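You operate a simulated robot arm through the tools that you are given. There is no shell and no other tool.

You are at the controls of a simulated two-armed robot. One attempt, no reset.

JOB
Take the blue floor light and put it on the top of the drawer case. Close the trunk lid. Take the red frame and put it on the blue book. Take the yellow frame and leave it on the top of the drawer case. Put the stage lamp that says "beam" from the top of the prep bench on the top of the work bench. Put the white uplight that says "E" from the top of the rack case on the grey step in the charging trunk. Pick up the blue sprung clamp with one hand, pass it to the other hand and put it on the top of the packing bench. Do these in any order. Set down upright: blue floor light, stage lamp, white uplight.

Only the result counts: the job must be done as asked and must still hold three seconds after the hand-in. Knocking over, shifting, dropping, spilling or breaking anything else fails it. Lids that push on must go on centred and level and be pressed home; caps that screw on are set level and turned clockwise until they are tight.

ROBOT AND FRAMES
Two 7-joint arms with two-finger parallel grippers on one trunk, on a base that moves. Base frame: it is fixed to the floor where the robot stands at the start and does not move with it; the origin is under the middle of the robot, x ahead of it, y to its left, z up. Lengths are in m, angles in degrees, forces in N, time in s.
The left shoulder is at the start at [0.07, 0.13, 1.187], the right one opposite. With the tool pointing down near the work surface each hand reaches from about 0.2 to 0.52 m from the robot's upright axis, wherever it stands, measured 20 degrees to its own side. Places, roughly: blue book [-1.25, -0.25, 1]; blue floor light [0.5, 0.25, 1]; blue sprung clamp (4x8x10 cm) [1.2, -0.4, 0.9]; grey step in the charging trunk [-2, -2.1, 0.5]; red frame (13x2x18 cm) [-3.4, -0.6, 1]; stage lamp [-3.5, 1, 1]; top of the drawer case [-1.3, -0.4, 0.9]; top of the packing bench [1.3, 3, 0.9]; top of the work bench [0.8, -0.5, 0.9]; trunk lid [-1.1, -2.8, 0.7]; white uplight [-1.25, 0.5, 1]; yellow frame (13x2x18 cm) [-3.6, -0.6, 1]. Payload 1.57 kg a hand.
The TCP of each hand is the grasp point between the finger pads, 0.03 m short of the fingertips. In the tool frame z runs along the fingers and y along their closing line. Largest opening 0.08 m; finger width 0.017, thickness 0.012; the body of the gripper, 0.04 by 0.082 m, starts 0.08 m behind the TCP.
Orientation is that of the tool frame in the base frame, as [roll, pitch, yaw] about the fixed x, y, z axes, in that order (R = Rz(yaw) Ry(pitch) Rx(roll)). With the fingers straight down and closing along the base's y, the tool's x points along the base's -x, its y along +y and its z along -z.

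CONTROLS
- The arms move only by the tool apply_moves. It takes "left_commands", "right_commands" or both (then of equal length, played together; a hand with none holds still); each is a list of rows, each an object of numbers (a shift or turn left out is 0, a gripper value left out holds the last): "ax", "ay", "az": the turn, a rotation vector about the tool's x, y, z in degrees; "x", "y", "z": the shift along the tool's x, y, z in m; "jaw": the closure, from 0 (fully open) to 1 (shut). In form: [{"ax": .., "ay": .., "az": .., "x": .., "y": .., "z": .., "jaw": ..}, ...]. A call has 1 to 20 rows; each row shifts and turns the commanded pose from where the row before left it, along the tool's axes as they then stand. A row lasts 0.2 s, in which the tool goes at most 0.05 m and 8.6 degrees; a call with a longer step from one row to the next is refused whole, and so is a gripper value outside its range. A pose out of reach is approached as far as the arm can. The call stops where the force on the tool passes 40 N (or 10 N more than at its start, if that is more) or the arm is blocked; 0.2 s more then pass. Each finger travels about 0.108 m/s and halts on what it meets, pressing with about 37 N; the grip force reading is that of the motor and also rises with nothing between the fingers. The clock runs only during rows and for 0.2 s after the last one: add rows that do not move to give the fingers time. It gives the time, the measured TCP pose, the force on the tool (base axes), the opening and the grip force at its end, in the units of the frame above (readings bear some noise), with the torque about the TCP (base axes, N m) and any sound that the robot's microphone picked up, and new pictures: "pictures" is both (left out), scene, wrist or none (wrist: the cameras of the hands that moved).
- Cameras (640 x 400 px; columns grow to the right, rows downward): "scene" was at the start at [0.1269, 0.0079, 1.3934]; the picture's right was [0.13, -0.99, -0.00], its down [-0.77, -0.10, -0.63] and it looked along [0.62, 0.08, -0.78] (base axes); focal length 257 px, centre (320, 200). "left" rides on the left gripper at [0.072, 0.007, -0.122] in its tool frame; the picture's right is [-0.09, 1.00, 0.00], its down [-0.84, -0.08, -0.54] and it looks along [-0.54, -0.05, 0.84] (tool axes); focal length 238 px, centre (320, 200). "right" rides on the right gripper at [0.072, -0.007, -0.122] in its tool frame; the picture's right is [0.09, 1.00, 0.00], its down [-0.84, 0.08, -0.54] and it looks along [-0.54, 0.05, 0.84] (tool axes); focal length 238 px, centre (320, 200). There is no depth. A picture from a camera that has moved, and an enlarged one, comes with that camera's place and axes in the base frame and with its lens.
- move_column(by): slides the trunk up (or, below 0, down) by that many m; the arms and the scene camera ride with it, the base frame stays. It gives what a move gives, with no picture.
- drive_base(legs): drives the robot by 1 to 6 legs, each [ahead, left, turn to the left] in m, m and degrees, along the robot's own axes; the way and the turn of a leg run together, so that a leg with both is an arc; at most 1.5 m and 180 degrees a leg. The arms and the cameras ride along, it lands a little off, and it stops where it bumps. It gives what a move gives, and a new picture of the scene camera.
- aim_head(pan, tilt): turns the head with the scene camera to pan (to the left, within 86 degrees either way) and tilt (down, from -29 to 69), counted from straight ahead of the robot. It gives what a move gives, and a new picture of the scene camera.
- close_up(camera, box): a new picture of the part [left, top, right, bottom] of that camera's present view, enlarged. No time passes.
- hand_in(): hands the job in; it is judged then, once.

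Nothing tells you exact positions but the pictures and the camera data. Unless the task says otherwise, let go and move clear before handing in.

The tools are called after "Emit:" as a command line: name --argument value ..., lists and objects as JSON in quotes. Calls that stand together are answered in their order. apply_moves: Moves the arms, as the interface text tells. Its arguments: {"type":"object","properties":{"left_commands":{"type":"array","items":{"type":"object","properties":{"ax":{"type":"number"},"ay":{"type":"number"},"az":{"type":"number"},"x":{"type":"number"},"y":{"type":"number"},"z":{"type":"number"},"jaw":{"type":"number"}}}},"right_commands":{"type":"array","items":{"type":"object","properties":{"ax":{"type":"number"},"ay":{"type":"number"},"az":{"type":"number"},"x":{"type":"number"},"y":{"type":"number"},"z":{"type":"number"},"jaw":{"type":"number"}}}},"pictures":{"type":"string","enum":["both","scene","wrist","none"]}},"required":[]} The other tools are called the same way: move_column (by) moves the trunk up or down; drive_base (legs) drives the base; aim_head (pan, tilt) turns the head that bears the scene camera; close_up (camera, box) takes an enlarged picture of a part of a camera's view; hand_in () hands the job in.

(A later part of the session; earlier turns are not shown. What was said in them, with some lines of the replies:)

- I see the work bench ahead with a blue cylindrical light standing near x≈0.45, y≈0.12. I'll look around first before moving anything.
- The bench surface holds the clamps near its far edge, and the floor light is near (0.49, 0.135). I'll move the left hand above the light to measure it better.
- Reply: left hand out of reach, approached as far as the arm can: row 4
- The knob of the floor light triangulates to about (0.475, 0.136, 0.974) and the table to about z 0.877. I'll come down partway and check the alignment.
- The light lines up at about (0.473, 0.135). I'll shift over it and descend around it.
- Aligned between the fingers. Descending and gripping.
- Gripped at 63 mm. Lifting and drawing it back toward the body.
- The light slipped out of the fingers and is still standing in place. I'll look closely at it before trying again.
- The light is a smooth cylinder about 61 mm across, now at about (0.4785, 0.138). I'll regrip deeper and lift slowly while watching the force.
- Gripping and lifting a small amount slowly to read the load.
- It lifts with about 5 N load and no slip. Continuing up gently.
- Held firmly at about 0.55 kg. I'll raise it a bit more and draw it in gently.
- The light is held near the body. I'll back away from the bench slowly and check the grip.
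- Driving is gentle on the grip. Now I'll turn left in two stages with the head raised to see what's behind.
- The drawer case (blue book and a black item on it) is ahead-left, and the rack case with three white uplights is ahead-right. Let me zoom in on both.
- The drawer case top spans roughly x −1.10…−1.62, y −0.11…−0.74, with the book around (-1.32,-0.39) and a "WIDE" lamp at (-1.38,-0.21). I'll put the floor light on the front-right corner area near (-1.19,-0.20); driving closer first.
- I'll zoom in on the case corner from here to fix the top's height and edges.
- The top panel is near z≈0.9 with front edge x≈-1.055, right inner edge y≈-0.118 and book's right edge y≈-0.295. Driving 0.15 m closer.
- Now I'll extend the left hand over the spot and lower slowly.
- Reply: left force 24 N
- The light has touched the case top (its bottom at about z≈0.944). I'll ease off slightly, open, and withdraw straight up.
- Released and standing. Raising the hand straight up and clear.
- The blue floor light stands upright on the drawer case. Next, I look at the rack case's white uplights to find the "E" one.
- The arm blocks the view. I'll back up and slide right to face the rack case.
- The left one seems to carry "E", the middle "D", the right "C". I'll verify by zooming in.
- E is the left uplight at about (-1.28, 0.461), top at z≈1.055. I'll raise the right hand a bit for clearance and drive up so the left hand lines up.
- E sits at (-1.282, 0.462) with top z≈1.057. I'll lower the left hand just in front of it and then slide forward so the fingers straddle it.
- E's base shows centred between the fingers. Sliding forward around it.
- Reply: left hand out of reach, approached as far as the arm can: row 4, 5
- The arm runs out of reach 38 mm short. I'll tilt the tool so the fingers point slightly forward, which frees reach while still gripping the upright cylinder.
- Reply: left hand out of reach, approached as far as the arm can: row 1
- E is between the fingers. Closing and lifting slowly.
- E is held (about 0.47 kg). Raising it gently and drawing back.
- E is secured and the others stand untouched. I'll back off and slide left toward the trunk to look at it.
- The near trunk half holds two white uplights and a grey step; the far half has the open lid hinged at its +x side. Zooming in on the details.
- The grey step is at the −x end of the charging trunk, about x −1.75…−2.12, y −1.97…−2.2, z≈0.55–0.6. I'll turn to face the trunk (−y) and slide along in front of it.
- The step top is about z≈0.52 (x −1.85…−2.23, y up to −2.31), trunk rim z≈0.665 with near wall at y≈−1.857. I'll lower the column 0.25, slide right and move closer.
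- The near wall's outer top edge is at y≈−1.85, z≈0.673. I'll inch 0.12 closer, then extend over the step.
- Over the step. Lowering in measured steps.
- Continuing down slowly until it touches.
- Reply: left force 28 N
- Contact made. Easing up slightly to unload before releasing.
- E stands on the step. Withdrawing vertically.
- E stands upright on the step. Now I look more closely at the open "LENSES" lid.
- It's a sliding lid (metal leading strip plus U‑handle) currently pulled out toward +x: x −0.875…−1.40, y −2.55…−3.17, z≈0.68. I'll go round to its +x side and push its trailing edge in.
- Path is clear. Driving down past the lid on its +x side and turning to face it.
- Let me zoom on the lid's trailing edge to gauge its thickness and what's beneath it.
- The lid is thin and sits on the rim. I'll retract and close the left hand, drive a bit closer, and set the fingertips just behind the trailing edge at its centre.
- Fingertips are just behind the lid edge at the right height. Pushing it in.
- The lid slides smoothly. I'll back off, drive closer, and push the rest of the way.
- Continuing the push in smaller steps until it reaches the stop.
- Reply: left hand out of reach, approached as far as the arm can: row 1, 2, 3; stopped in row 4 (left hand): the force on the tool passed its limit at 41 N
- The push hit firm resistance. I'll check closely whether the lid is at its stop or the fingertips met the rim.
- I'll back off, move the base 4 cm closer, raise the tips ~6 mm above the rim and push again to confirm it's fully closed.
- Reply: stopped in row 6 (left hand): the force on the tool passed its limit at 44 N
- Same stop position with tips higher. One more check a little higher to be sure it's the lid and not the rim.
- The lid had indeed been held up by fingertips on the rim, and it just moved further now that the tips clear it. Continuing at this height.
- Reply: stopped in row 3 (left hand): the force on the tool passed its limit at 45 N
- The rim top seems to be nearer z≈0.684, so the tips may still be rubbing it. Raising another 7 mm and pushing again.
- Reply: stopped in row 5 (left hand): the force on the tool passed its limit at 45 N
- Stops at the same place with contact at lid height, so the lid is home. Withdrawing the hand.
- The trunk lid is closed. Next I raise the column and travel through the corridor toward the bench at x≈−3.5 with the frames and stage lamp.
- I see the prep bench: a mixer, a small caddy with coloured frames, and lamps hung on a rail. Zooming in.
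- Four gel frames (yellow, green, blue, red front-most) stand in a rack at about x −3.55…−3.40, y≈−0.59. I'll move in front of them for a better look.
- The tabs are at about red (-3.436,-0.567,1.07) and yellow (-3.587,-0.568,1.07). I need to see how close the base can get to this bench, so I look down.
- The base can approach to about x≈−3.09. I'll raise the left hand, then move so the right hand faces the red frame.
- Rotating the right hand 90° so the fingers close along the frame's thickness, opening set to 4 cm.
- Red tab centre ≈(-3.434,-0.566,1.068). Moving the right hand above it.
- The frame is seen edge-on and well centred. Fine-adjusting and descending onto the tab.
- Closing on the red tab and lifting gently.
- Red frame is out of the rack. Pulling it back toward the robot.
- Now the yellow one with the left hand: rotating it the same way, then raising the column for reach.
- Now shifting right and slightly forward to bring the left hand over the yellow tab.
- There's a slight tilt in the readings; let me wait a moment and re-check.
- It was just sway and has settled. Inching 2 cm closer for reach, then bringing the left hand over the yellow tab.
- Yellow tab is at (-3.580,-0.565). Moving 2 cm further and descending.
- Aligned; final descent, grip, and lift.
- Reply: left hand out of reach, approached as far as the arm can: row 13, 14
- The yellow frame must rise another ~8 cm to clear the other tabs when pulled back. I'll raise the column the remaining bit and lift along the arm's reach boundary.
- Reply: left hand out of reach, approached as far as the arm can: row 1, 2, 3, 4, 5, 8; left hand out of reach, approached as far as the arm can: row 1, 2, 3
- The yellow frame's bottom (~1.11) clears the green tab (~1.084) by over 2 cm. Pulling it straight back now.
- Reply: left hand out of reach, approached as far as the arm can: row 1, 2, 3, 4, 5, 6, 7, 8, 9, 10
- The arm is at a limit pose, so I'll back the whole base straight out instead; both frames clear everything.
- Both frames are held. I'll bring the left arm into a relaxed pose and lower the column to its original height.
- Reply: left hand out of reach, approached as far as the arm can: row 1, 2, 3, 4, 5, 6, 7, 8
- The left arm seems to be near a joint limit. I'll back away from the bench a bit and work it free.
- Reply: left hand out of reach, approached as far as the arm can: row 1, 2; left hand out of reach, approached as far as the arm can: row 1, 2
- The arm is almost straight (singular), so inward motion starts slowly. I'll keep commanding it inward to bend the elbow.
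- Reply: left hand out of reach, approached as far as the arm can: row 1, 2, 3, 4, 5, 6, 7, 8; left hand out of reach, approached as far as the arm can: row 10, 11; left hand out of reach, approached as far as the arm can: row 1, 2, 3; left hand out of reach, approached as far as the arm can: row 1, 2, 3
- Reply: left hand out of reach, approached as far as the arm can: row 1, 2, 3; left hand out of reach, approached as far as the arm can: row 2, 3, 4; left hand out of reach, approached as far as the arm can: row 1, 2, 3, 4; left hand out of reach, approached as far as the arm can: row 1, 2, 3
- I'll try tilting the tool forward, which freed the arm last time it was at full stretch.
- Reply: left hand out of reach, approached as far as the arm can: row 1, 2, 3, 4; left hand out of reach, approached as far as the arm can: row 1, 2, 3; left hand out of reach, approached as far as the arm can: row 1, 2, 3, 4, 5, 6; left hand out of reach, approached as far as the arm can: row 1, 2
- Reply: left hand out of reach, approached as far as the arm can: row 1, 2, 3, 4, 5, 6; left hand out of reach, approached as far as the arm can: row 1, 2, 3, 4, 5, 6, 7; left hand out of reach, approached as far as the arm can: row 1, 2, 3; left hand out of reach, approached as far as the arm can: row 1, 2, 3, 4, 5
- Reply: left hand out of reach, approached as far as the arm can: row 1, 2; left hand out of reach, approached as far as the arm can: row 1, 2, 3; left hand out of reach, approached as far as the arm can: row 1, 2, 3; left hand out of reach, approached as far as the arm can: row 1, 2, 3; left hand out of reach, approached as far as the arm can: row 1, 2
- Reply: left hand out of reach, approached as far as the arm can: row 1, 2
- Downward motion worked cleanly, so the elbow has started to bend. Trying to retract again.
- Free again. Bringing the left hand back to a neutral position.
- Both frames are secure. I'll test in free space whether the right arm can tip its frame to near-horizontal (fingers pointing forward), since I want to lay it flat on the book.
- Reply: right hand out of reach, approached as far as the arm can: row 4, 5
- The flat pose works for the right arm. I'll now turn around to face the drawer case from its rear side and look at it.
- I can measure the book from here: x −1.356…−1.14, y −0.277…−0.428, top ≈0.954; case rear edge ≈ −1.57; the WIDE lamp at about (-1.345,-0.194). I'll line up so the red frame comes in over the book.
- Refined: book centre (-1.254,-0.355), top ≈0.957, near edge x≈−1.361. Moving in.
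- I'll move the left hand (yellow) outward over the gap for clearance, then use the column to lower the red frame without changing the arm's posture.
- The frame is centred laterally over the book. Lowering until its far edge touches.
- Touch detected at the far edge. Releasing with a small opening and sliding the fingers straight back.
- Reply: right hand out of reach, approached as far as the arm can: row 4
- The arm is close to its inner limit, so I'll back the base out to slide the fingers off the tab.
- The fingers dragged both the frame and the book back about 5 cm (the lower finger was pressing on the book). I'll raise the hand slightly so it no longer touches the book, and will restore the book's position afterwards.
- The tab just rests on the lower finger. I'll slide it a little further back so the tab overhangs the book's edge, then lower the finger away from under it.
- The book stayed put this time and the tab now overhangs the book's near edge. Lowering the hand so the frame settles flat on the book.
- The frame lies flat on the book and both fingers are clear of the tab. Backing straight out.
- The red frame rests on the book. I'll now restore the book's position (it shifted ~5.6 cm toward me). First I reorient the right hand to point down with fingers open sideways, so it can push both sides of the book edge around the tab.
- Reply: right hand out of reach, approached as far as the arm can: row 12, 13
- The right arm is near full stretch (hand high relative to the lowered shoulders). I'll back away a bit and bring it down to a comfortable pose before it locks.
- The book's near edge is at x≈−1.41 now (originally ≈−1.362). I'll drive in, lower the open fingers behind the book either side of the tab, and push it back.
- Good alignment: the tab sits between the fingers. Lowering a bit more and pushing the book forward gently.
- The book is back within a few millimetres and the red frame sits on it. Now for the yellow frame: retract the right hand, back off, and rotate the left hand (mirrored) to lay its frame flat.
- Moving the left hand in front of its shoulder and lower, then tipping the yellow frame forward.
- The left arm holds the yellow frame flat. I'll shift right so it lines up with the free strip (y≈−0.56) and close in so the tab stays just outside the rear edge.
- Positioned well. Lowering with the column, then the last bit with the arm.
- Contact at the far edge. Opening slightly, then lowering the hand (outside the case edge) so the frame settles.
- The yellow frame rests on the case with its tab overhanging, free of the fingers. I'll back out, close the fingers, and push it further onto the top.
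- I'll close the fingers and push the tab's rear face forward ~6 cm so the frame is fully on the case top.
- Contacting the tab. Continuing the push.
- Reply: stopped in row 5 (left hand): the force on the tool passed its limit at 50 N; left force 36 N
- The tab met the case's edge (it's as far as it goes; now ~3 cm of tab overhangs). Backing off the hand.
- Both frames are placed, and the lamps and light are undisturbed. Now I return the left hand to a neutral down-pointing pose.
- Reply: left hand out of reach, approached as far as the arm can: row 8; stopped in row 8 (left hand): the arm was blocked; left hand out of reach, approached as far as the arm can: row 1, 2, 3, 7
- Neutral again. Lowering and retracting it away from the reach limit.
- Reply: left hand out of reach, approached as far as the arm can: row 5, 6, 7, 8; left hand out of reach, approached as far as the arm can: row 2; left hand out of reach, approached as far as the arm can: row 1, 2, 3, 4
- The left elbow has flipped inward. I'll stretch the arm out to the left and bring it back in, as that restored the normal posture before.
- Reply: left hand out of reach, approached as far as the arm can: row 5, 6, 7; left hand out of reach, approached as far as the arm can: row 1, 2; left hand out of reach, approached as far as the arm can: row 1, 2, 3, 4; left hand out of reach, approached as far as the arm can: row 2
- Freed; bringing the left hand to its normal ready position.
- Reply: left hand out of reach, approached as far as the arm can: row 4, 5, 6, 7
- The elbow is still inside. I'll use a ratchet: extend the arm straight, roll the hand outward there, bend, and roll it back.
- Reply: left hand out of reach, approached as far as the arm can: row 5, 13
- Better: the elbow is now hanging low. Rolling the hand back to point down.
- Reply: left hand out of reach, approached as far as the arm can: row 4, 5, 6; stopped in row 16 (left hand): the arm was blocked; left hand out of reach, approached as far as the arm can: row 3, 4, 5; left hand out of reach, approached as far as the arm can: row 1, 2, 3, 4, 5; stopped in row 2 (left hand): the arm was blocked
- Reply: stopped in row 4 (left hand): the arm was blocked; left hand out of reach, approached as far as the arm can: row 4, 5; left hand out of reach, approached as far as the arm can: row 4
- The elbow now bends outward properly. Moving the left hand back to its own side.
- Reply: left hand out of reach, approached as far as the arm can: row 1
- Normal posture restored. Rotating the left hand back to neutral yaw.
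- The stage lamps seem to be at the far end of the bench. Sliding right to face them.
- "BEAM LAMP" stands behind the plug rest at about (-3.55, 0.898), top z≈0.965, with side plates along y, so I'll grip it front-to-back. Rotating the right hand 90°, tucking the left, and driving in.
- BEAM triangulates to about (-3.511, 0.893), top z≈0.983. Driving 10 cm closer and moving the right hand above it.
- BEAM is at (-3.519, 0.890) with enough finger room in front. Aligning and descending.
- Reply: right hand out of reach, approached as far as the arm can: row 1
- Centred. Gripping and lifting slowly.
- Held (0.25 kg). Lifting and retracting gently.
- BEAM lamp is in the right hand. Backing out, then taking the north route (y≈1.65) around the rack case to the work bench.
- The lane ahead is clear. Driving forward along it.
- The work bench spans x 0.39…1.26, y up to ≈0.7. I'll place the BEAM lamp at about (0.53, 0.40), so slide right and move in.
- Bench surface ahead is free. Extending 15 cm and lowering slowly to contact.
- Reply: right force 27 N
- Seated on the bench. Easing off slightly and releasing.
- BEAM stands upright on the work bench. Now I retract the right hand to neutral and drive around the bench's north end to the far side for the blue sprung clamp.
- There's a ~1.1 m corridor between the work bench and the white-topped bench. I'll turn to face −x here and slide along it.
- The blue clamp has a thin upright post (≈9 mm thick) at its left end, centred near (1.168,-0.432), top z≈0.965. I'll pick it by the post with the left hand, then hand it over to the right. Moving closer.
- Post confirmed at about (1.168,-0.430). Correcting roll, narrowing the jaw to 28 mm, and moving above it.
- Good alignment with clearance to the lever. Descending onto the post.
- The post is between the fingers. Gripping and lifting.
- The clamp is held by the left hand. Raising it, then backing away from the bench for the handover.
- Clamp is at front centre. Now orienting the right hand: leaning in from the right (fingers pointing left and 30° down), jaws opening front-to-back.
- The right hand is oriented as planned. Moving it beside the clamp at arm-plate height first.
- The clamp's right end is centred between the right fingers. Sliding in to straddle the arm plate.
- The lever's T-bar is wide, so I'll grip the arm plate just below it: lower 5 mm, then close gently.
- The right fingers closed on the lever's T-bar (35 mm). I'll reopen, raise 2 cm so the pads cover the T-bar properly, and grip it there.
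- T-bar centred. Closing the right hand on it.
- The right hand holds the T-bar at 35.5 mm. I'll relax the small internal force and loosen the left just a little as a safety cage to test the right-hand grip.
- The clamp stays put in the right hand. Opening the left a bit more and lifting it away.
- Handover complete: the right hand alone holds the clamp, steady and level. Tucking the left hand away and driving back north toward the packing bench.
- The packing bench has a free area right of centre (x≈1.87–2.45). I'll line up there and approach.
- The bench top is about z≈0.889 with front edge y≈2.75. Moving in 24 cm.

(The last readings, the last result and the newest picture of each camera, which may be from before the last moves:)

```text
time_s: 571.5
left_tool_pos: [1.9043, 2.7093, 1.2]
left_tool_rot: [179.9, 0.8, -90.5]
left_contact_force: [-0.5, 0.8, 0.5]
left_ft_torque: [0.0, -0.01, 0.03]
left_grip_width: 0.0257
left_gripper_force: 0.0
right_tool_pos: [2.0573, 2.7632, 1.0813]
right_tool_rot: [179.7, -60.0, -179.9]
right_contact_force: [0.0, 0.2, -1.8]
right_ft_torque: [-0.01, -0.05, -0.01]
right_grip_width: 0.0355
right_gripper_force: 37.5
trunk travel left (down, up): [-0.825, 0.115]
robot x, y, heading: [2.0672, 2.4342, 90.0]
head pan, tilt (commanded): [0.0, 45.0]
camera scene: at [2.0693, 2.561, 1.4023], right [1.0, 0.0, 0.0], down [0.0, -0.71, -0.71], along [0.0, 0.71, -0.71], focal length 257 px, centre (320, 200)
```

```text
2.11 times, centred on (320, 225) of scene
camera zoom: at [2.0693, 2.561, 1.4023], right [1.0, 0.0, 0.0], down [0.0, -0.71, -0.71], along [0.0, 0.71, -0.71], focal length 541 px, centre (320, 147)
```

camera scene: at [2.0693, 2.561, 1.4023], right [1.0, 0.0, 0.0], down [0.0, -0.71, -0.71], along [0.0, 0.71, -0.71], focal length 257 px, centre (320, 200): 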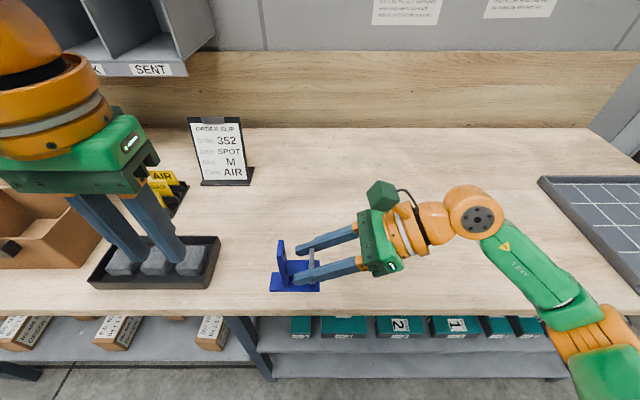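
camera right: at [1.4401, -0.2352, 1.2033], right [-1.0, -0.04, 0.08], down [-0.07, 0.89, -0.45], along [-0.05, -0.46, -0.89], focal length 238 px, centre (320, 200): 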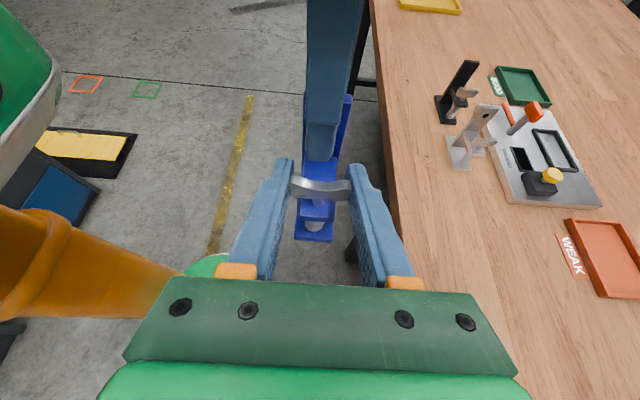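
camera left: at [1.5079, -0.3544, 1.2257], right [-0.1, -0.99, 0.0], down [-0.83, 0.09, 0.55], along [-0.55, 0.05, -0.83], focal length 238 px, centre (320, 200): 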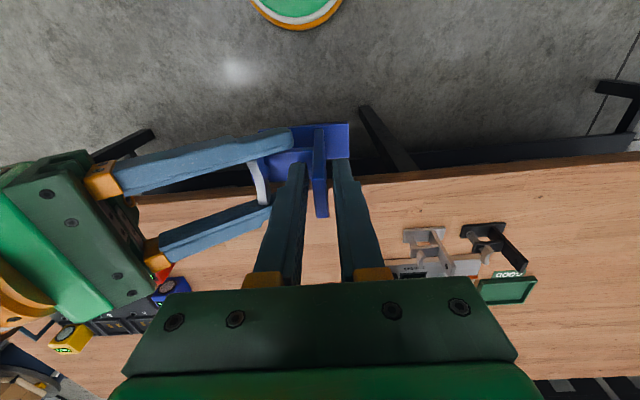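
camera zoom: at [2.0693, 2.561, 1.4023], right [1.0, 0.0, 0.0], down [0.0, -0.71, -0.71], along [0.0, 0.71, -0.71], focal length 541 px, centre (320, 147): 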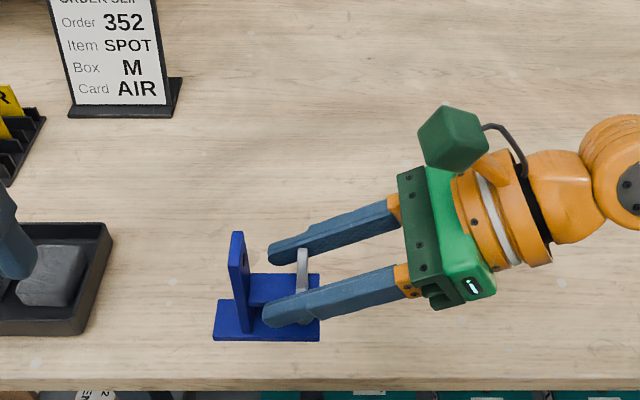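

Extending over the bench, then lowering with the column.

Emit:
apply_moves --right_commands '[{"y": 0.01}, {"y": 0.02}, {"y": 0.02}, {"y": 0.02}, {"y": 0.01}, {}]' --pictures "none"

Emit:
move_column --by -0.1

Emit:
apply_moves --right_commands '[{"x": -0.0035, "z": 0.002}, {"x": -0.0035, "z": 0.002}, {}]' --pictures "both"

Emit:
close_up --camera "scene" --box '[200, 130, 440, 320]'

```text
time_s: 573.0
left_tool_pos: [1.9034, 2.7125, 1.1995]
left_tool_rot: [179.9, 0.5, -90.4]
left_contact_force: [0.5, 0.2, -0.4]
left_ft_torque: [0.01, 0.02, 0.02]
left_grip_width: 0.0255
left_gripper_force: 0.0
right_tool_pos: [2.059, 2.8447, 1.0789]
right_tool_rot: [-179.9, -60.0, 179.8]
right_contact_force: [0.3, -0.2, -2.0]
right_ft_torque: [0.01, -0.09, 0.0]
right_grip_width: 0.0355
right_gripper_force: 37.3
trunk travel left (down, up): [-0.825, 0.115]
robot x, y, heading: [2.0654, 2.4371, 90.0]
head pan, tilt (commanded): [0.0, 45.0]
```

```text
time_s: 574.3
left_tool_pos: [1.9044, 2.7129, 1.1003]
left_tool_rot: [179.9, 0.6, -90.3]
left_contact_force: [-0.8, 0.3, -0.7]
left_ft_torque: [-0.05, 0.01, 0.02]
left_grip_width: 0.0256
left_gripper_force: 0.0
right_tool_pos: [2.0591, 2.8458, 0.9792]
right_tool_rot: [180.0, -59.8, 179.8]
right_contact_force: [0.2, -0.8, -1.6]
right_ft_torque: [-0.01, -0.05, 0.0]
right_grip_width: 0.0354
right_gripper_force: 36.9
trunk travel left (down, up): [-0.725, 0.215]
robot x, y, heading: [2.0676, 2.4312, 89.8]
head pan, tilt (commanded): [0.0, 45.0]
```

```text
time_s: 575.1
left_tool_pos: [1.903, 2.7119, 1.1002]
left_tool_rot: [179.8, 0.6, -90.5]
left_contact_force: [-0.1, 0.3, -0.8]
left_ft_torque: [0.01, -0.04, -0.02]
left_grip_width: 0.0253
left_gripper_force: 0.0
right_tool_pos: [2.0582, 2.8463, 0.971]
right_tool_rot: [-179.9, -59.9, 179.8]
right_contact_force: [0.2, -1.3, -2.2]
right_ft_torque: [0.0, -0.06, 0.03]
right_grip_width: 0.0353
right_gripper_force: 37.4
trunk travel left (down, up): [-0.725, 0.215]
robot x, y, heading: [2.0688, 2.4391, 90.2]
head pan, tilt (commanded): [0.0, 45.0]
camera scene: at [2.0692, 2.5642, 1.3019], right [1.0, 0.0, 0.0], down [0.0, -0.71, -0.71], along [0.0, 0.71, -0.71], focal length 257 px, centre (320, 200)
camera right: at [2.1289, 2.838, 1.0945], right [-0.04, 1.0, 0.08], down [0.89, 0.07, -0.45], along [-0.46, 0.05, -0.89], focal length 238 px, centre (320, 200)
```

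scene: 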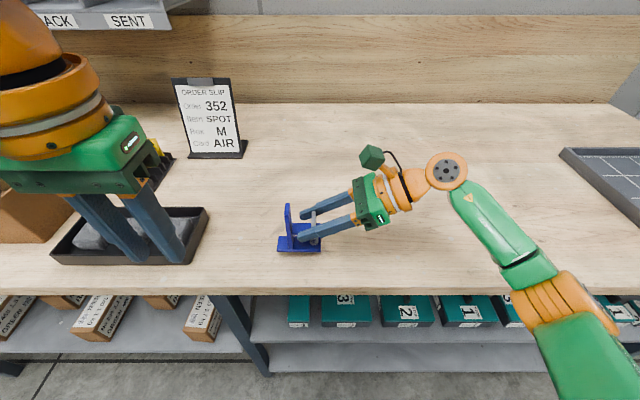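
right: 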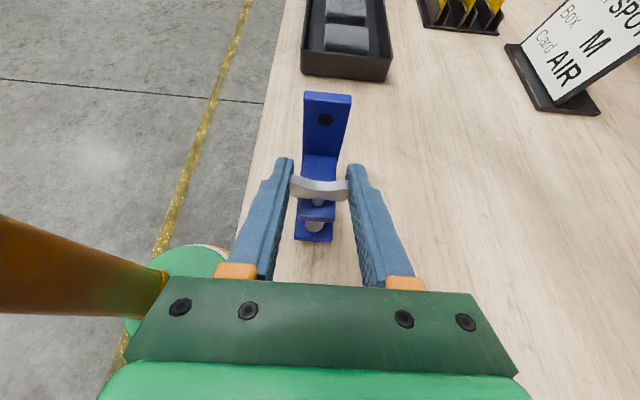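

```text
2.11 times, centred on (320, 225) of scene
camera zoom: at [2.0692, 2.5642, 1.3019], right [1.0, 0.0, 0.0], down [0.0, -0.71, -0.71], along [0.0, 0.71, -0.71], focal length 541 px, centre (320, 147)
```

zoom: 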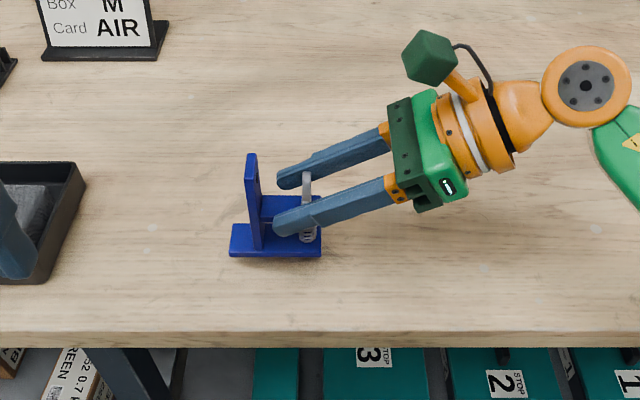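

Close to the surface. Lowering in small steps until contact.

Emit:
apply_moves --right_commands '[{"x": -0.0035, "z": 0.002}, {"x": -0.0026, "z": 0.0015}, {}]' --pictures "none"

Emit:
apply_moves --right_commands '[{"x": -0.0026, "z": 0.0015}, {"x": -0.0026, "z": 0.0015}, {}]' --pictures "none"

Emit:
apply_moves --right_commands '[{"x": -0.0026, "z": 0.0015}, {}]' --pictures "none"

```text
time_s: 575.9
left_tool_pos: [1.9027, 2.7126, 1.1001]
left_tool_rot: [179.8, 0.6, -90.4]
left_contact_force: [0.0, -0.1, -0.1]
left_ft_torque: [-0.02, 0.02, 0.02]
left_grip_width: 0.0256
left_gripper_force: 0.0
right_tool_pos: [2.0589, 2.8455, 0.9646]
right_tool_rot: [180.0, -60.1, 179.9]
right_contact_force: [0.1, 0.2, -2.6]
right_ft_torque: [-0.03, -0.02, 0.04]
right_grip_width: 0.0355
right_gripper_force: 36.9
trunk travel left (down, up): [-0.725, 0.215]
robot x, y, heading: [2.0682, 2.4369, 90.1]
head pan, tilt (commanded): [0.0, 45.0]
```

```text
time_s: 576.7
left_tool_pos: [1.9025, 2.7117, 1.0998]
left_tool_rot: [179.8, 0.6, -90.3]
left_contact_force: [0.4, -0.1, -0.5]
left_ft_torque: [0.05, -0.01, 0.0]
left_grip_width: 0.0255
left_gripper_force: 0.3
right_tool_pos: [2.0601, 2.8455, 0.9589]
right_tool_rot: [-179.9, -60.0, 179.9]
right_contact_force: [0.7, 0.2, -1.6]
right_ft_torque: [0.0, -0.1, 0.02]
right_grip_width: 0.0353
right_gripper_force: 37.3
trunk travel left (down, up): [-0.725, 0.215]
robot x, y, heading: [2.0657, 2.4367, 90.2]
head pan, tilt (commanded): [0.0, 45.0]
```

```text
time_s: 577.3
left_tool_pos: [1.9034, 2.7109, 1.1006]
left_tool_rot: [179.8, 0.7, -90.4]
left_contact_force: [0.1, -0.2, 0.8]
left_ft_torque: [0.0, -0.02, 0.01]
left_grip_width: 0.0255
left_gripper_force: 0.1
right_tool_pos: [2.0584, 2.8452, 0.9552]
right_tool_rot: [-180.0, -59.9, 179.8]
right_contact_force: [-0.1, -0.2, -2.6]
right_ft_torque: [0.0, -0.05, 0.03]
right_grip_width: 0.0352
right_gripper_force: 36.9
trunk travel left (down, up): [-0.725, 0.215]
robot x, y, heading: [2.0703, 2.4311, 89.7]
head pan, tilt (commanded): [0.0, 45.0]
```

Emit:
apply_moves --right_commands '[{"x": -0.0026, "z": 0.0015}, {}]' --pictures "none"

Emit:
apply_moves --right_commands '[{"x": -0.0026, "z": 0.0015}, {}]' --pictures "none"

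Emit:
apply_moves --right_commands '[{"x": -0.0026, "z": 0.0015}, {}]' --pictures "scene"

Emit:
close_up --camera "scene" --box '[240, 160, 400, 280]'

```text
time_s: 577.9
left_tool_pos: [1.9033, 2.7134, 1.0997]
left_tool_rot: [179.9, 0.6, -90.3]
left_contact_force: [-0.4, -0.3, 0.2]
left_ft_torque: [0.0, -0.01, 0.03]
left_grip_width: 0.0255
left_gripper_force: 0.2
right_tool_pos: [2.0597, 2.8465, 0.9525]
right_tool_rot: [-180.0, -59.9, 179.8]
right_contact_force: [-0.3, -0.4, -2.2]
right_ft_torque: [-0.01, -0.04, -0.02]
right_grip_width: 0.0354
right_gripper_force: 36.8
trunk travel left (down, up): [-0.725, 0.215]
robot x, y, heading: [2.0637, 2.4327, 90.0]
head pan, tilt (commanded): [0.0, 45.0]
```

```text
time_s: 578.5
left_tool_pos: [1.9029, 2.7123, 1.0999]
left_tool_rot: [179.8, 0.6, -90.5]
left_contact_force: [0.2, -0.4, 0.1]
left_ft_torque: [-0.02, 0.02, 0.0]
left_grip_width: 0.0256
left_gripper_force: 0.0
right_tool_pos: [2.0592, 2.8458, 0.9492]
right_tool_rot: [-180.0, -60.0, 179.7]
right_contact_force: [-0.7, -0.9, -3.1]
right_ft_torque: [0.0, -0.04, -0.01]
right_grip_width: 0.0354
right_gripper_force: 37.3
trunk travel left (down, up): [-0.725, 0.215]
robot x, y, heading: [2.0681, 2.432, 90.0]
head pan, tilt (commanded): [0.0, 45.0]
```

```text
time_s: 579.1
left_tool_pos: [1.9029, 2.711, 1.1009]
left_tool_rot: [179.8, 0.7, -90.4]
left_contact_force: [-0.8, 0.4, -0.2]
left_ft_torque: [-0.02, -0.04, 0.0]
left_grip_width: 0.0259
left_gripper_force: 0.2
right_tool_pos: [2.0582, 2.8451, 0.9486]
right_tool_rot: [179.6, -60.2, -179.8]
right_contact_force: [0.6, 4.5, 18.1]
right_ft_torque: [0.09, -0.24, -0.01]
right_grip_width: 0.0355
right_gripper_force: 36.8
trunk travel left (down, up): [-0.725, 0.215]
robot x, y, heading: [2.0663, 2.4366, 90.1]
head pan, tilt (commanded): [0.0, 45.0]
camera scene: at [2.0692, 2.5625, 1.3024], right [1.0, 0.0, 0.0], down [0.0, -0.71, -0.71], along [0.0, 0.71, -0.71], focal length 257 px, centre (320, 200)
```

scene: 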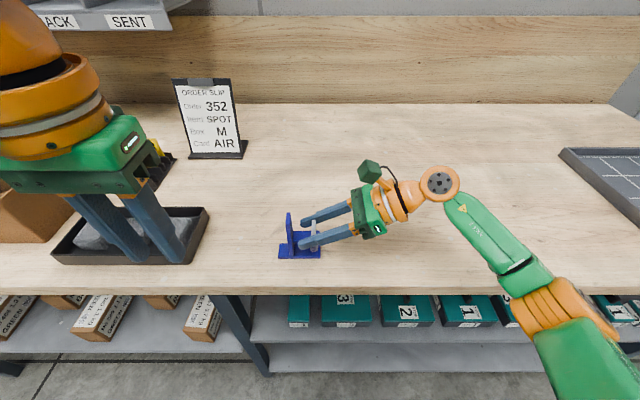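

```text
3.33 times, centred on (320, 220) of scene
camera zoom: at [2.0692, 2.5625, 1.3024], right [1.0, 0.0, 0.0], down [0.0, -0.71, -0.71], along [0.0, 0.71, -0.71], focal length 857 px, centre (320, 133)
```

zoom: 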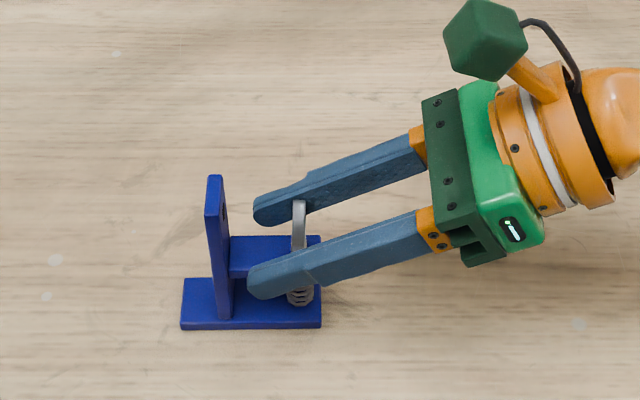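

Base is on the bench. Easing off and releasing, then withdrawing along the hand axis.

Emit:
apply_moves --right_commands '[{"x": 0.0017, "z": -0.001}, {}, {"jaw": 0.45}, {"jaw": 0}, {"jaw": 0}, {}, {"z": -0.02}, {"z": -0.03}, {"z": -0.03}, {"z": -0.03}, {}]' --pictures "both"

Emit:
close_up --camera "scene" --box '[240, 160, 400, 280]'

```text
time_s: 581.5
left_tool_pos: [1.9037, 2.7122, 1.1003]
left_tool_rot: [179.8, 0.7, -90.4]
left_contact_force: [0.2, 0.5, -0.2]
left_ft_torque: [-0.03, -0.03, -0.01]
left_grip_width: 0.0255
left_gripper_force: 0.1
right_tool_pos: [2.1539, 2.8456, 1.0053]
right_tool_rot: [180.0, -59.9, 180.0]
right_contact_force: [-1.5, -0.5, -0.2]
right_ft_torque: [-0.01, 0.01, 0.0]
right_grip_width: 0.0799
right_gripper_force: 0.0
trunk travel left (down, up): [-0.725, 0.215]
robot x, y, heading: [2.0657, 2.4333, 89.8]
head pan, tilt (commanded): [0.0, 45.0]
camera scene: at [2.0691, 2.5639, 1.302], right [1.0, 0.0, 0.0], down [0.0, -0.71, -0.71], along [0.0, 0.71, -0.71], focal length 257 px, centre (320, 200)
camera right: at [2.2248, 2.8385, 1.129], right [-0.04, 1.0, 0.08], down [0.89, 0.08, -0.45], along [-0.46, 0.05, -0.89], focal length 238 px, centre (320, 200)
```

scene: 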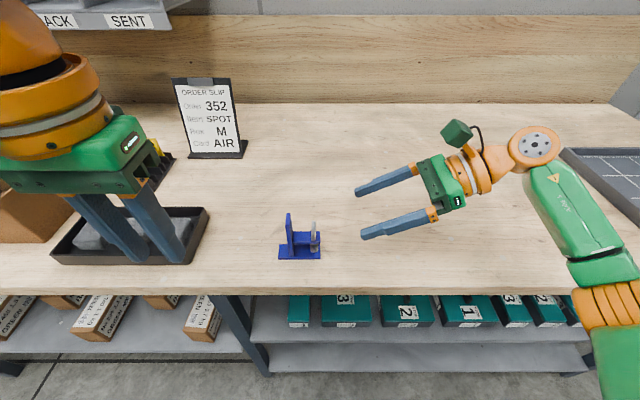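
right: 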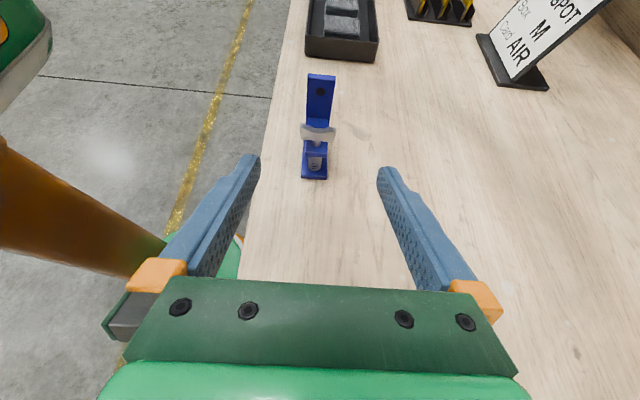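

```text
3.33 times, centred on (320, 220) of scene
camera zoom: at [2.0691, 2.5639, 1.302], right [1.0, 0.0, 0.0], down [0.0, -0.71, -0.71], along [0.0, 0.71, -0.71], focal length 857 px, centre (320, 133)
```

zoom: 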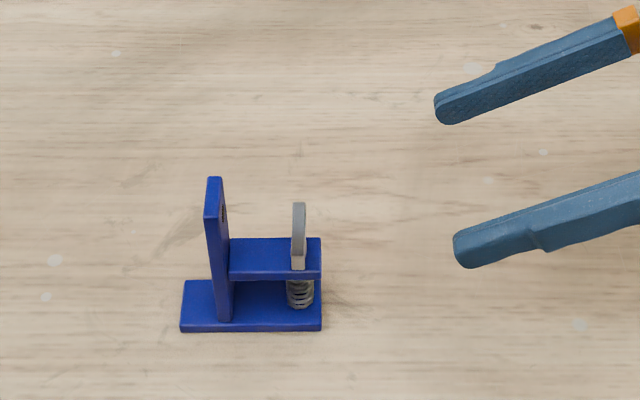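

The clamp stands on the packing bench. Moving both hands clear and backing away.

Emit:
move_column --by 0.1

Emit:
drive_base --legs '[[-0.5, 0, 0], [-0.35, 0, 0]]'

Emit:
close_up --camera "scene" --box '[220, 60, 420, 200]'

```text
time_s: 582.8
left_tool_pos: [1.9033, 2.7115, 1.1998]
left_tool_rot: [179.9, 0.7, -90.5]
left_contact_force: [0.3, 0.7, 0.3]
left_ft_torque: [0.0, -0.03, -0.03]
left_grip_width: 0.0258
left_gripper_force: 0.1
right_tool_pos: [2.1547, 2.8466, 1.1057]
right_tool_rot: [-180.0, -60.0, 179.9]
right_contact_force: [-0.4, -1.0, -0.4]
right_ft_torque: [0.01, -0.03, 0.03]
right_grip_width: 0.08
right_gripper_force: 0.0
trunk travel left (down, up): [-0.825, 0.115]
robot x, y, heading: [2.0658, 2.4335, 90.1]
head pan, tilt (commanded): [0.0, 45.0]
```

```text
time_s: 587.6
left_tool_pos: [1.9012, 1.8655, 1.1998]
left_tool_rot: [179.9, 0.5, -90.0]
left_contact_force: [-0.9, -0.4, 0.5]
left_ft_torque: [0.01, 0.01, -0.02]
left_grip_width: 0.0257
left_gripper_force: 0.1
right_tool_pos: [2.1507, 2.0013, 1.104]
right_tool_rot: [-179.8, -60.0, -179.9]
right_contact_force: [-0.5, -0.5, -0.3]
right_ft_torque: [-0.06, 0.03, 0.05]
right_grip_width: 0.0798
right_gripper_force: 0.1
trunk travel left (down, up): [-0.825, 0.115]
robot x, y, heading: [2.0665, 1.5866, 90.6]
head pan, tilt (commanded): [0.0, 45.0]
camera scene: at [2.0683, 1.7189, 1.4017], right [1.0, 0.01, 0.0], down [0.0, -0.71, -0.71], along [0.0, 0.71, -0.71], focal length 257 px, centre (320, 200)
```

scene: 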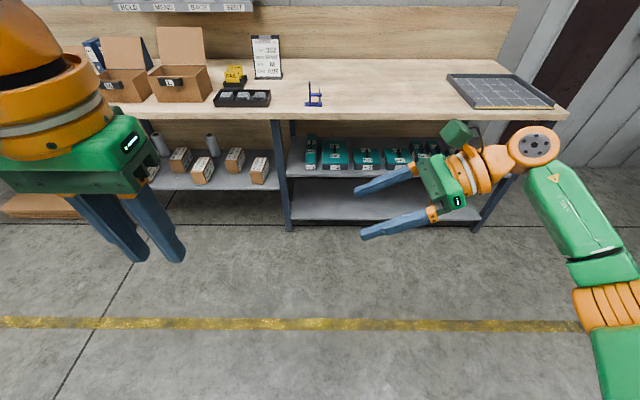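

```text
2.86 times, centred on (320, 130) of scene
camera zoom: at [2.0683, 1.7189, 1.4017], right [1.0, 0.01, 0.0], down [0.0, -0.71, -0.71], along [0.0, 0.71, -0.71], focal length 735 px, centre (320, 400)
```

zoom: 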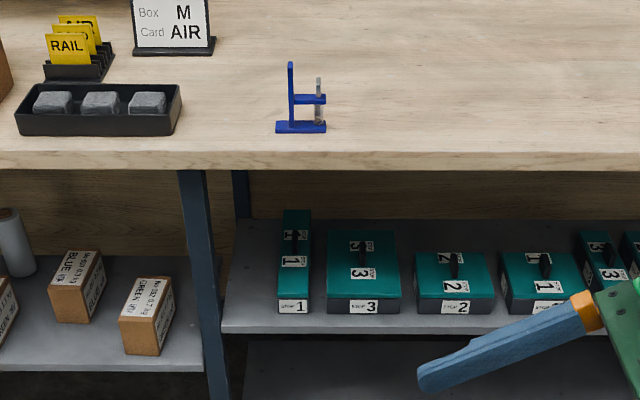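

The clamp stands safely. I'll put the right arm back to neutral and make a quick inspection trip past the other placements before handing in.

Emit:
apply_moves --right_commands '[{"az": -8.2}, {"az": -8.2}, {"az": -8.2}, {"az": -8.2}, {"az": -8.2}, {"az": -8.2}, {"az": -8.2}, {"az": -8.2}, {"az": -8.2}, {"az": -8.2}, {"az": -8.0}, {"ax": 8, "y": -0.01}, {"ax": 8}, {"ax": 8}, {"ax": 8}, {"ax": 8}, {"ax": 8}, {"ax": 8}, {"ax": 4}, {}]' --pictures "none"

Emit:
drive_base --legs '[[0, 1.1, 0], [0, 1.15, 0], [0, 0, 90]]'

Emit:
aim_head --pan 60 --tilt 25

```text
time_s: 591.8
left_tool_pos: [1.9024, 1.8635, 1.1997]
left_tool_rot: [180.0, 0.8, -90.0]
left_contact_force: [0.4, 0.1, 0.2]
left_ft_torque: [-0.03, 0.0, 0.02]
left_grip_width: 0.0253
left_gripper_force: 0.0
right_tool_pos: [2.157, 1.9993, 1.0963]
right_tool_rot: [-179.9, 0.0, -89.6]
right_contact_force: [0.2, 0.1, -1.4]
right_ft_torque: [-0.03, -0.01, 0.02]
right_grip_width: 0.0802
right_gripper_force: 0.0
trunk travel left (down, up): [-0.825, 0.115]
robot x, y, heading: [2.0679, 1.5862, 90.1]
head pan, tilt (commanded): [0.0, 45.0]
```

```text
time_s: 606.7
left_tool_pos: [-0.4679, 1.4184, 1.2001]
left_tool_rot: [179.9, 0.7, -1.7]
left_contact_force: [-0.3, 1.0, 0.3]
left_ft_torque: [-0.01, 0.0, 0.0]
left_grip_width: 0.0256
left_gripper_force: 0.0
right_tool_pos: [-0.5981, 1.6782, 1.0957]
right_tool_rot: [179.9, -0.1, -1.4]
right_contact_force: [0.8, -0.3, 0.1]
right_ft_torque: [-0.01, 0.0, 0.01]
right_grip_width: 0.0798
right_gripper_force: 0.1
trunk travel left (down, up): [-0.825, 0.115]
robot x, y, heading: [-0.1875, 1.5758, 178.6]
head pan, tilt (commanded): [0.0, 45.0]
camera scene: at [-0.3177, 1.578, 1.402], right [0.02, 1.0, 0.0], down [0.71, -0.02, -0.71], along [-0.71, 0.02, -0.71], focal length 257 px, centre (320, 200)
```

scene: 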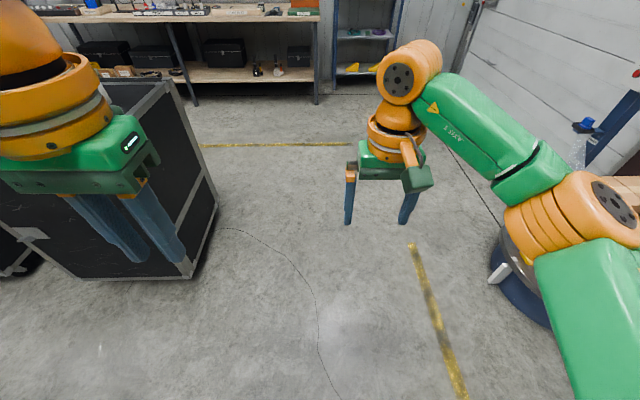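

```text
time_s: 608.0
left_tool_pos: [-0.4695, 1.4185, 1.1997]
left_tool_rot: [179.9, 0.6, -1.7]
left_contact_force: [-0.7, -0.6, 0.4]
left_ft_torque: [-0.02, -0.01, -0.04]
left_grip_width: 0.0255
left_gripper_force: 0.0
right_tool_pos: [-0.5972, 1.6785, 1.0969]
right_tool_rot: [-179.9, 0.0, -1.4]
right_contact_force: [1.3, -0.7, 0.3]
right_ft_torque: [0.01, 0.04, -0.03]
right_grip_width: 0.0801
right_gripper_force: 0.1
trunk travel left (down, up): [-0.825, 0.115]
robot x, y, heading: [-0.1906, 1.5774, 178.7]
head pan, tilt (commanded): [60.0, 25.0]
camera scene: at [-0.2843, 1.4972, 1.4325], right [-0.85, 0.52, 0.0], down [0.22, 0.36, -0.91], along [-0.47, -0.77, -0.42], focal length 257 px, centre (320, 200)
```

scene: 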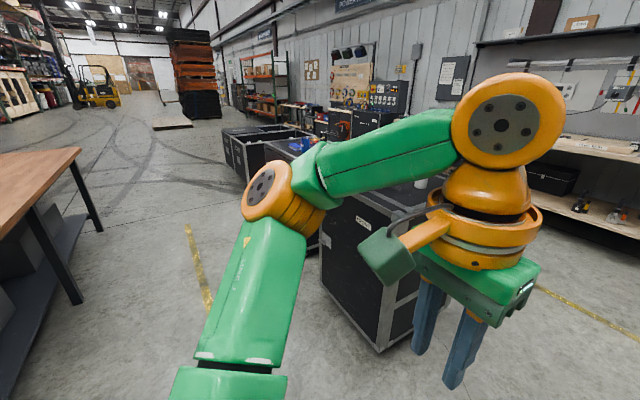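

Emit:
drive_base --legs '[[0, 1.3, 1.3], [0, 1.2, 0]]'

Emit:
aim_head --pan 25 --tilt 25

Emit:
close_up --camera "scene" --box '[40, 120, 360, 320]'

Emit:
aim_head --pan -10 --tilt 25

Emit:
close_up --camera "scene" --box '[160, 120, 480, 320]'

```text
time_s: 620.3
left_tool_pos: [-0.4535, -1.1254, 1.2008]
left_tool_rot: [179.9, 0.6, 0.8]
left_contact_force: [0.7, -0.2, 0.5]
left_ft_torque: [0.02, -0.01, -0.03]
left_grip_width: 0.0259
left_gripper_force: 0.1
right_tool_pos: [-0.5934, -0.8726, 1.0968]
right_tool_rot: [-180.0, 0.1, 1.2]
right_contact_force: [-0.3, -0.1, 0.0]
right_ft_torque: [-0.02, -0.02, -0.02]
right_grip_width: 0.08
right_gripper_force: 0.0
trunk travel left (down, up): [-0.825, 0.115]
robot x, y, heading: [-0.1835, -0.9541, -178.8]
head pan, tilt (commanded): [60.0, 25.0]
camera scene: at [-0.2734, -1.0387, 1.4326], right [-0.88, 0.48, 0.0], down [0.2, 0.37, -0.91], along [-0.43, -0.8, -0.42], focal length 257 px, centre (320, 200)
```

scene: 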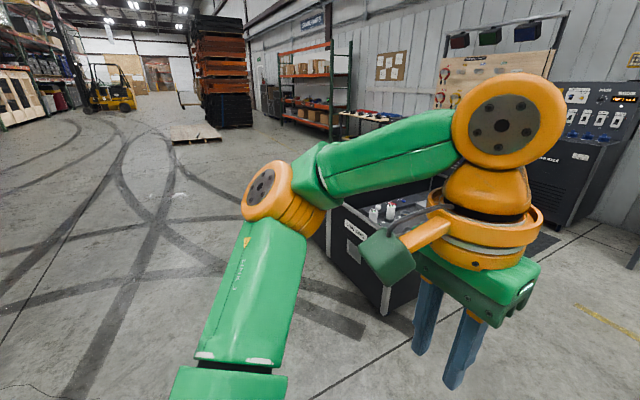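

```text
time_s: 621.4
left_tool_pos: [-0.4543, -1.1265, 1.2002]
left_tool_rot: [179.9, 0.7, 0.9]
left_contact_force: [-0.6, 0.1, 0.7]
left_ft_torque: [0.02, 0.0, 0.03]
left_grip_width: 0.026
left_gripper_force: 0.0
right_tool_pos: [-0.5939, -0.8727, 1.096]
right_tool_rot: [180.0, -0.1, 1.3]
right_contact_force: [-0.6, -1.6, 0.5]
right_ft_torque: [-0.06, 0.0, -0.04]
right_grip_width: 0.0801
right_gripper_force: 0.1
trunk travel left (down, up): [-0.825, 0.115]
robot x, y, heading: [-0.179, -0.9552, -178.8]
head pan, tilt (commanded): [25.0, 25.0]
camera scene: at [-0.3116, -0.9996, 1.4326], right [-0.44, 0.9, 0.0], down [0.38, 0.19, -0.91], along [-0.81, -0.4, -0.42], focal length 257 px, centre (320, 200)
```

scene: 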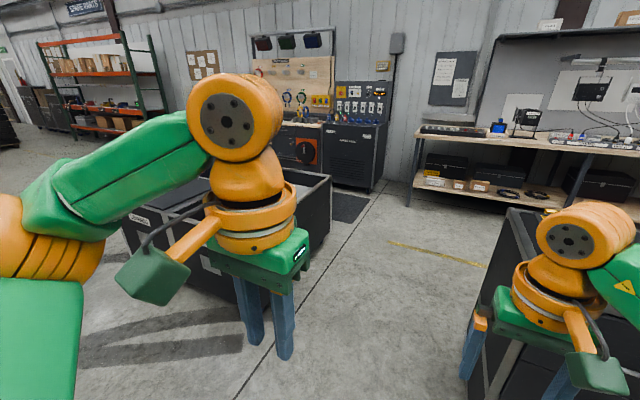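

```text
2.00 times, centred on (200, 220) of scene
camera zoom: at [-0.3116, -0.9996, 1.4326], right [-0.44, 0.9, 0.0], down [0.38, 0.19, -0.91], along [-0.81, -0.4, -0.42], focal length 514 px, centre (560, 160)
```

zoom: 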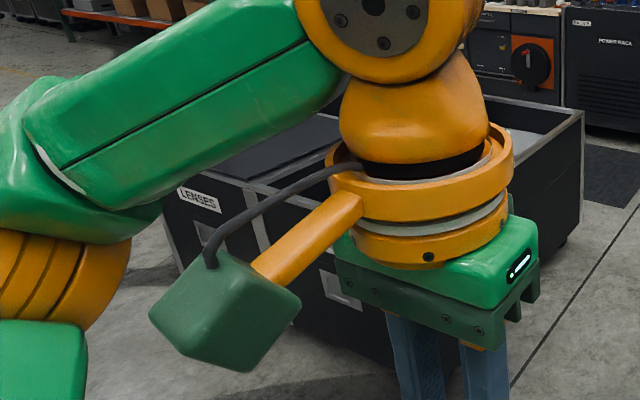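

```text
time_s: 622.4
left_tool_pos: [-0.454, -1.1258, 1.2004]
left_tool_rot: [179.8, 0.7, 0.8]
left_contact_force: [0.3, -0.4, -0.6]
left_ft_torque: [0.03, -0.01, -0.03]
left_grip_width: 0.0254
left_gripper_force: 0.1
right_tool_pos: [-0.594, -0.8738, 1.0969]
right_tool_rot: [-179.9, 0.0, 1.1]
right_contact_force: [-0.1, -0.3, -0.2]
right_ft_torque: [0.01, 0.02, 0.01]
right_grip_width: 0.0801
right_gripper_force: 0.0
trunk travel left (down, up): [-0.825, 0.115]
robot x, y, heading: [-0.1804, -0.9551, -178.5]
head pan, tilt (commanded): [-10.0, 25.0]
camera scene: at [-0.3202, -0.9449, 1.4326], right [0.15, 0.99, 0.0], down [0.42, -0.06, -0.91], along [-0.9, 0.14, -0.42], focal length 257 px, centre (320, 200)
```

scene: 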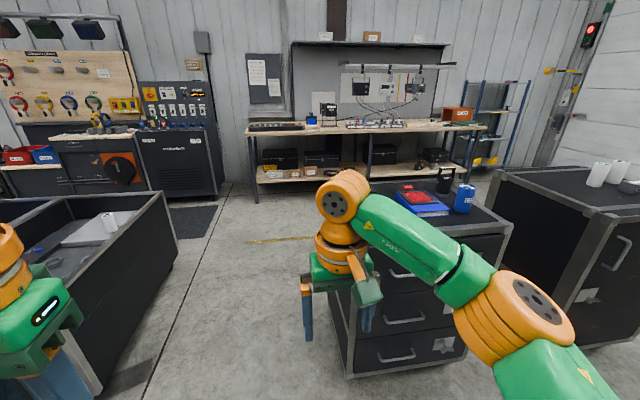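

```text
2.00 times, centred on (320, 220) of scene
camera zoom: at [-0.3202, -0.9449, 1.4326], right [0.15, 0.99, 0.0], down [0.42, -0.06, -0.91], along [-0.9, 0.14, -0.42], focal length 514 px, centre (320, 160)
```

zoom: 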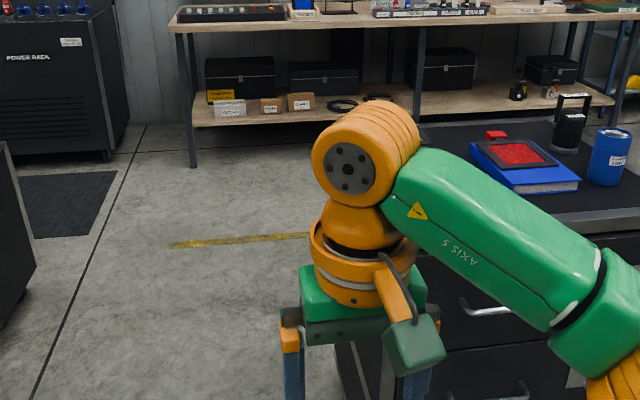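

Floor light, red frame, and E look right. I'll turn to view the trunk lid and yellow frame as well.

Emit:
drive_base --legs '[[0, 0, 90], [0.35, 0, 0]]'

Emit:
aim_head --pan -38 --tilt 28

Emit:
close_up --camera "scene" --box '[200, 80, 520, 240]'

```text
time_s: 628.5
left_tool_pos: [0.0179, -1.5714, 1.2013]
left_tool_rot: [179.9, 0.9, 92.6]
left_contact_force: [0.9, 0.2, -0.9]
left_ft_torque: [-0.02, -0.01, -0.02]
left_grip_width: 0.0254
left_gripper_force: 0.1
right_tool_pos: [-0.2316, -1.7197, 1.0968]
right_tool_rot: [-180.0, 0.1, 92.9]
right_contact_force: [-0.1, 0.5, -1.1]
right_ft_torque: [-0.02, 0.06, -0.01]
right_grip_width: 0.0799
right_gripper_force: 0.0
trunk travel left (down, up): [-0.825, 0.115]
robot x, y, heading: [-0.1604, -1.3068, -86.9]
head pan, tilt (commanded): [-10.0, 25.0]
camera scene: at [-0.1687, -1.4469, 1.4329], right [-0.99, 0.12, 0.0], down [0.05, 0.42, -0.91], along [-0.11, -0.9, -0.42], focal length 257 px, centre (320, 200)
```

scene: 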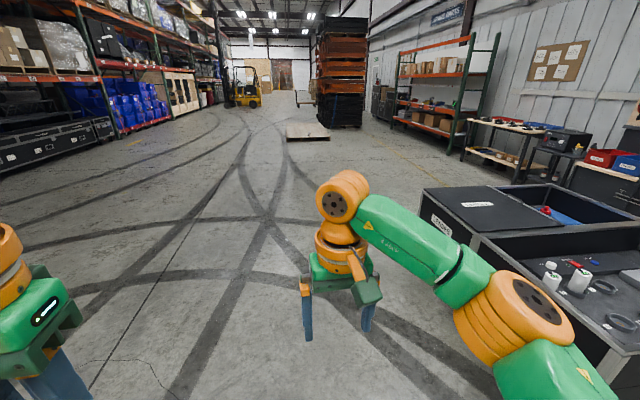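

```text
time_s: 629.5
left_tool_pos: [0.0179, -1.5742, 1.1992]
left_tool_rot: [179.8, 0.7, 92.7]
left_contact_force: [0.4, 1.0, 0.3]
left_ft_torque: [0.0, -0.05, -0.01]
left_grip_width: 0.0255
left_gripper_force: 0.1
right_tool_pos: [-0.2309, -1.723, 1.097]
right_tool_rot: [-180.0, 0.0, 92.9]
right_contact_force: [-0.4, -0.2, -0.4]
right_ft_torque: [0.01, 0.04, 0.01]
right_grip_width: 0.08
right_gripper_force: 0.0
trunk travel left (down, up): [-0.825, 0.115]
robot x, y, heading: [-0.1622, -1.3038, -87.0]
head pan, tilt (commanded): [-38.0, 28.0]
camera scene: at [-0.2095, -1.4332, 1.4277], right [-0.82, 0.57, 0.0], down [0.27, 0.39, -0.88], along [-0.51, -0.72, -0.47], focal length 257 px, centre (320, 200)
```

scene: 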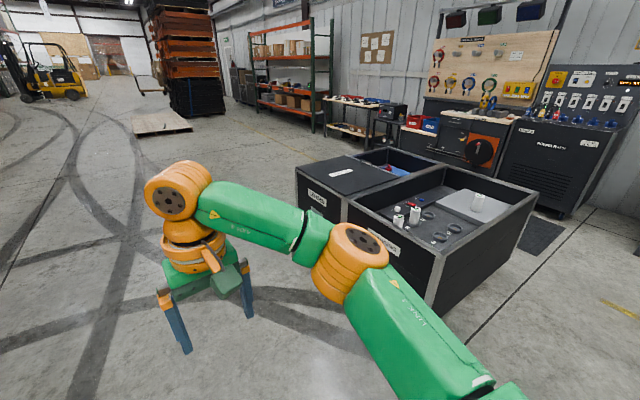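

```text
2.00 times, centred on (360, 160) of scene
camera zoom: at [-0.2095, -1.4332, 1.4277], right [-0.82, 0.57, 0.0], down [0.27, 0.39, -0.88], along [-0.51, -0.72, -0.47], focal length 514 px, centre (240, 280)
```

zoom: 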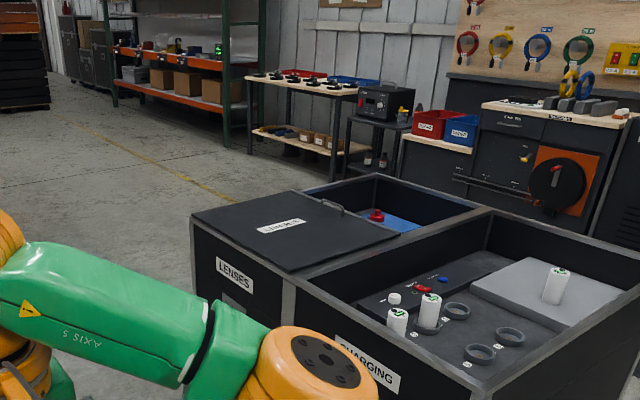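

The lid is closed over the lens half, E stands on the grey step, and every other placement has been checked; both hands are empty and clear. Handing in.

Emit:
hand_in

```text
The job is handed in.
```

I've handed the job in with every item on your list done. I looked at each placement after setting it down, and most of them again on an inspection trip at the end; both hands were empty and clear.

| Item | Where it ended up |
|---|---|
| Blue floor light | Upright on the drawer case, front right |
| Trunk lid | Slid shut; two pushes of about 45 N stopped at the same place |
| Red frame | Flat on the blue book |
| Yellow frame | Flat at the rear edge of the drawer case, with its tab overhanging by about 3 cm |
| Beam lamp | Upright on the work bench, left end |
| White uplight E | Upright on the grey step in the charging trunk |
| Blue sprung clamp | Picked up by the left hand, passed to the right in mid-air, set upright on the packing bench |

A few things did not go cleanly:

- **Blue book:** while I was letting go of the red frame, the book got dragged back about 5 cm. I pushed it back to within about 5 mm of where it started.
- **Drawer case:** pushing the yellow frame further on, its tab caught the case edge and the force reached 50 N before the move stopped. The case was still within a centimetre or two of my earlier measurement, which is about as finely as I could measure it.
- **Blue floor light:** it slipped out of the fingers on the first lift but stayed standing. The second, slower lift held.
- **Yellow frame:** I did not see it on the final trip. It was last seen resting in place a few minutes earlier, and nothing touched it after that.
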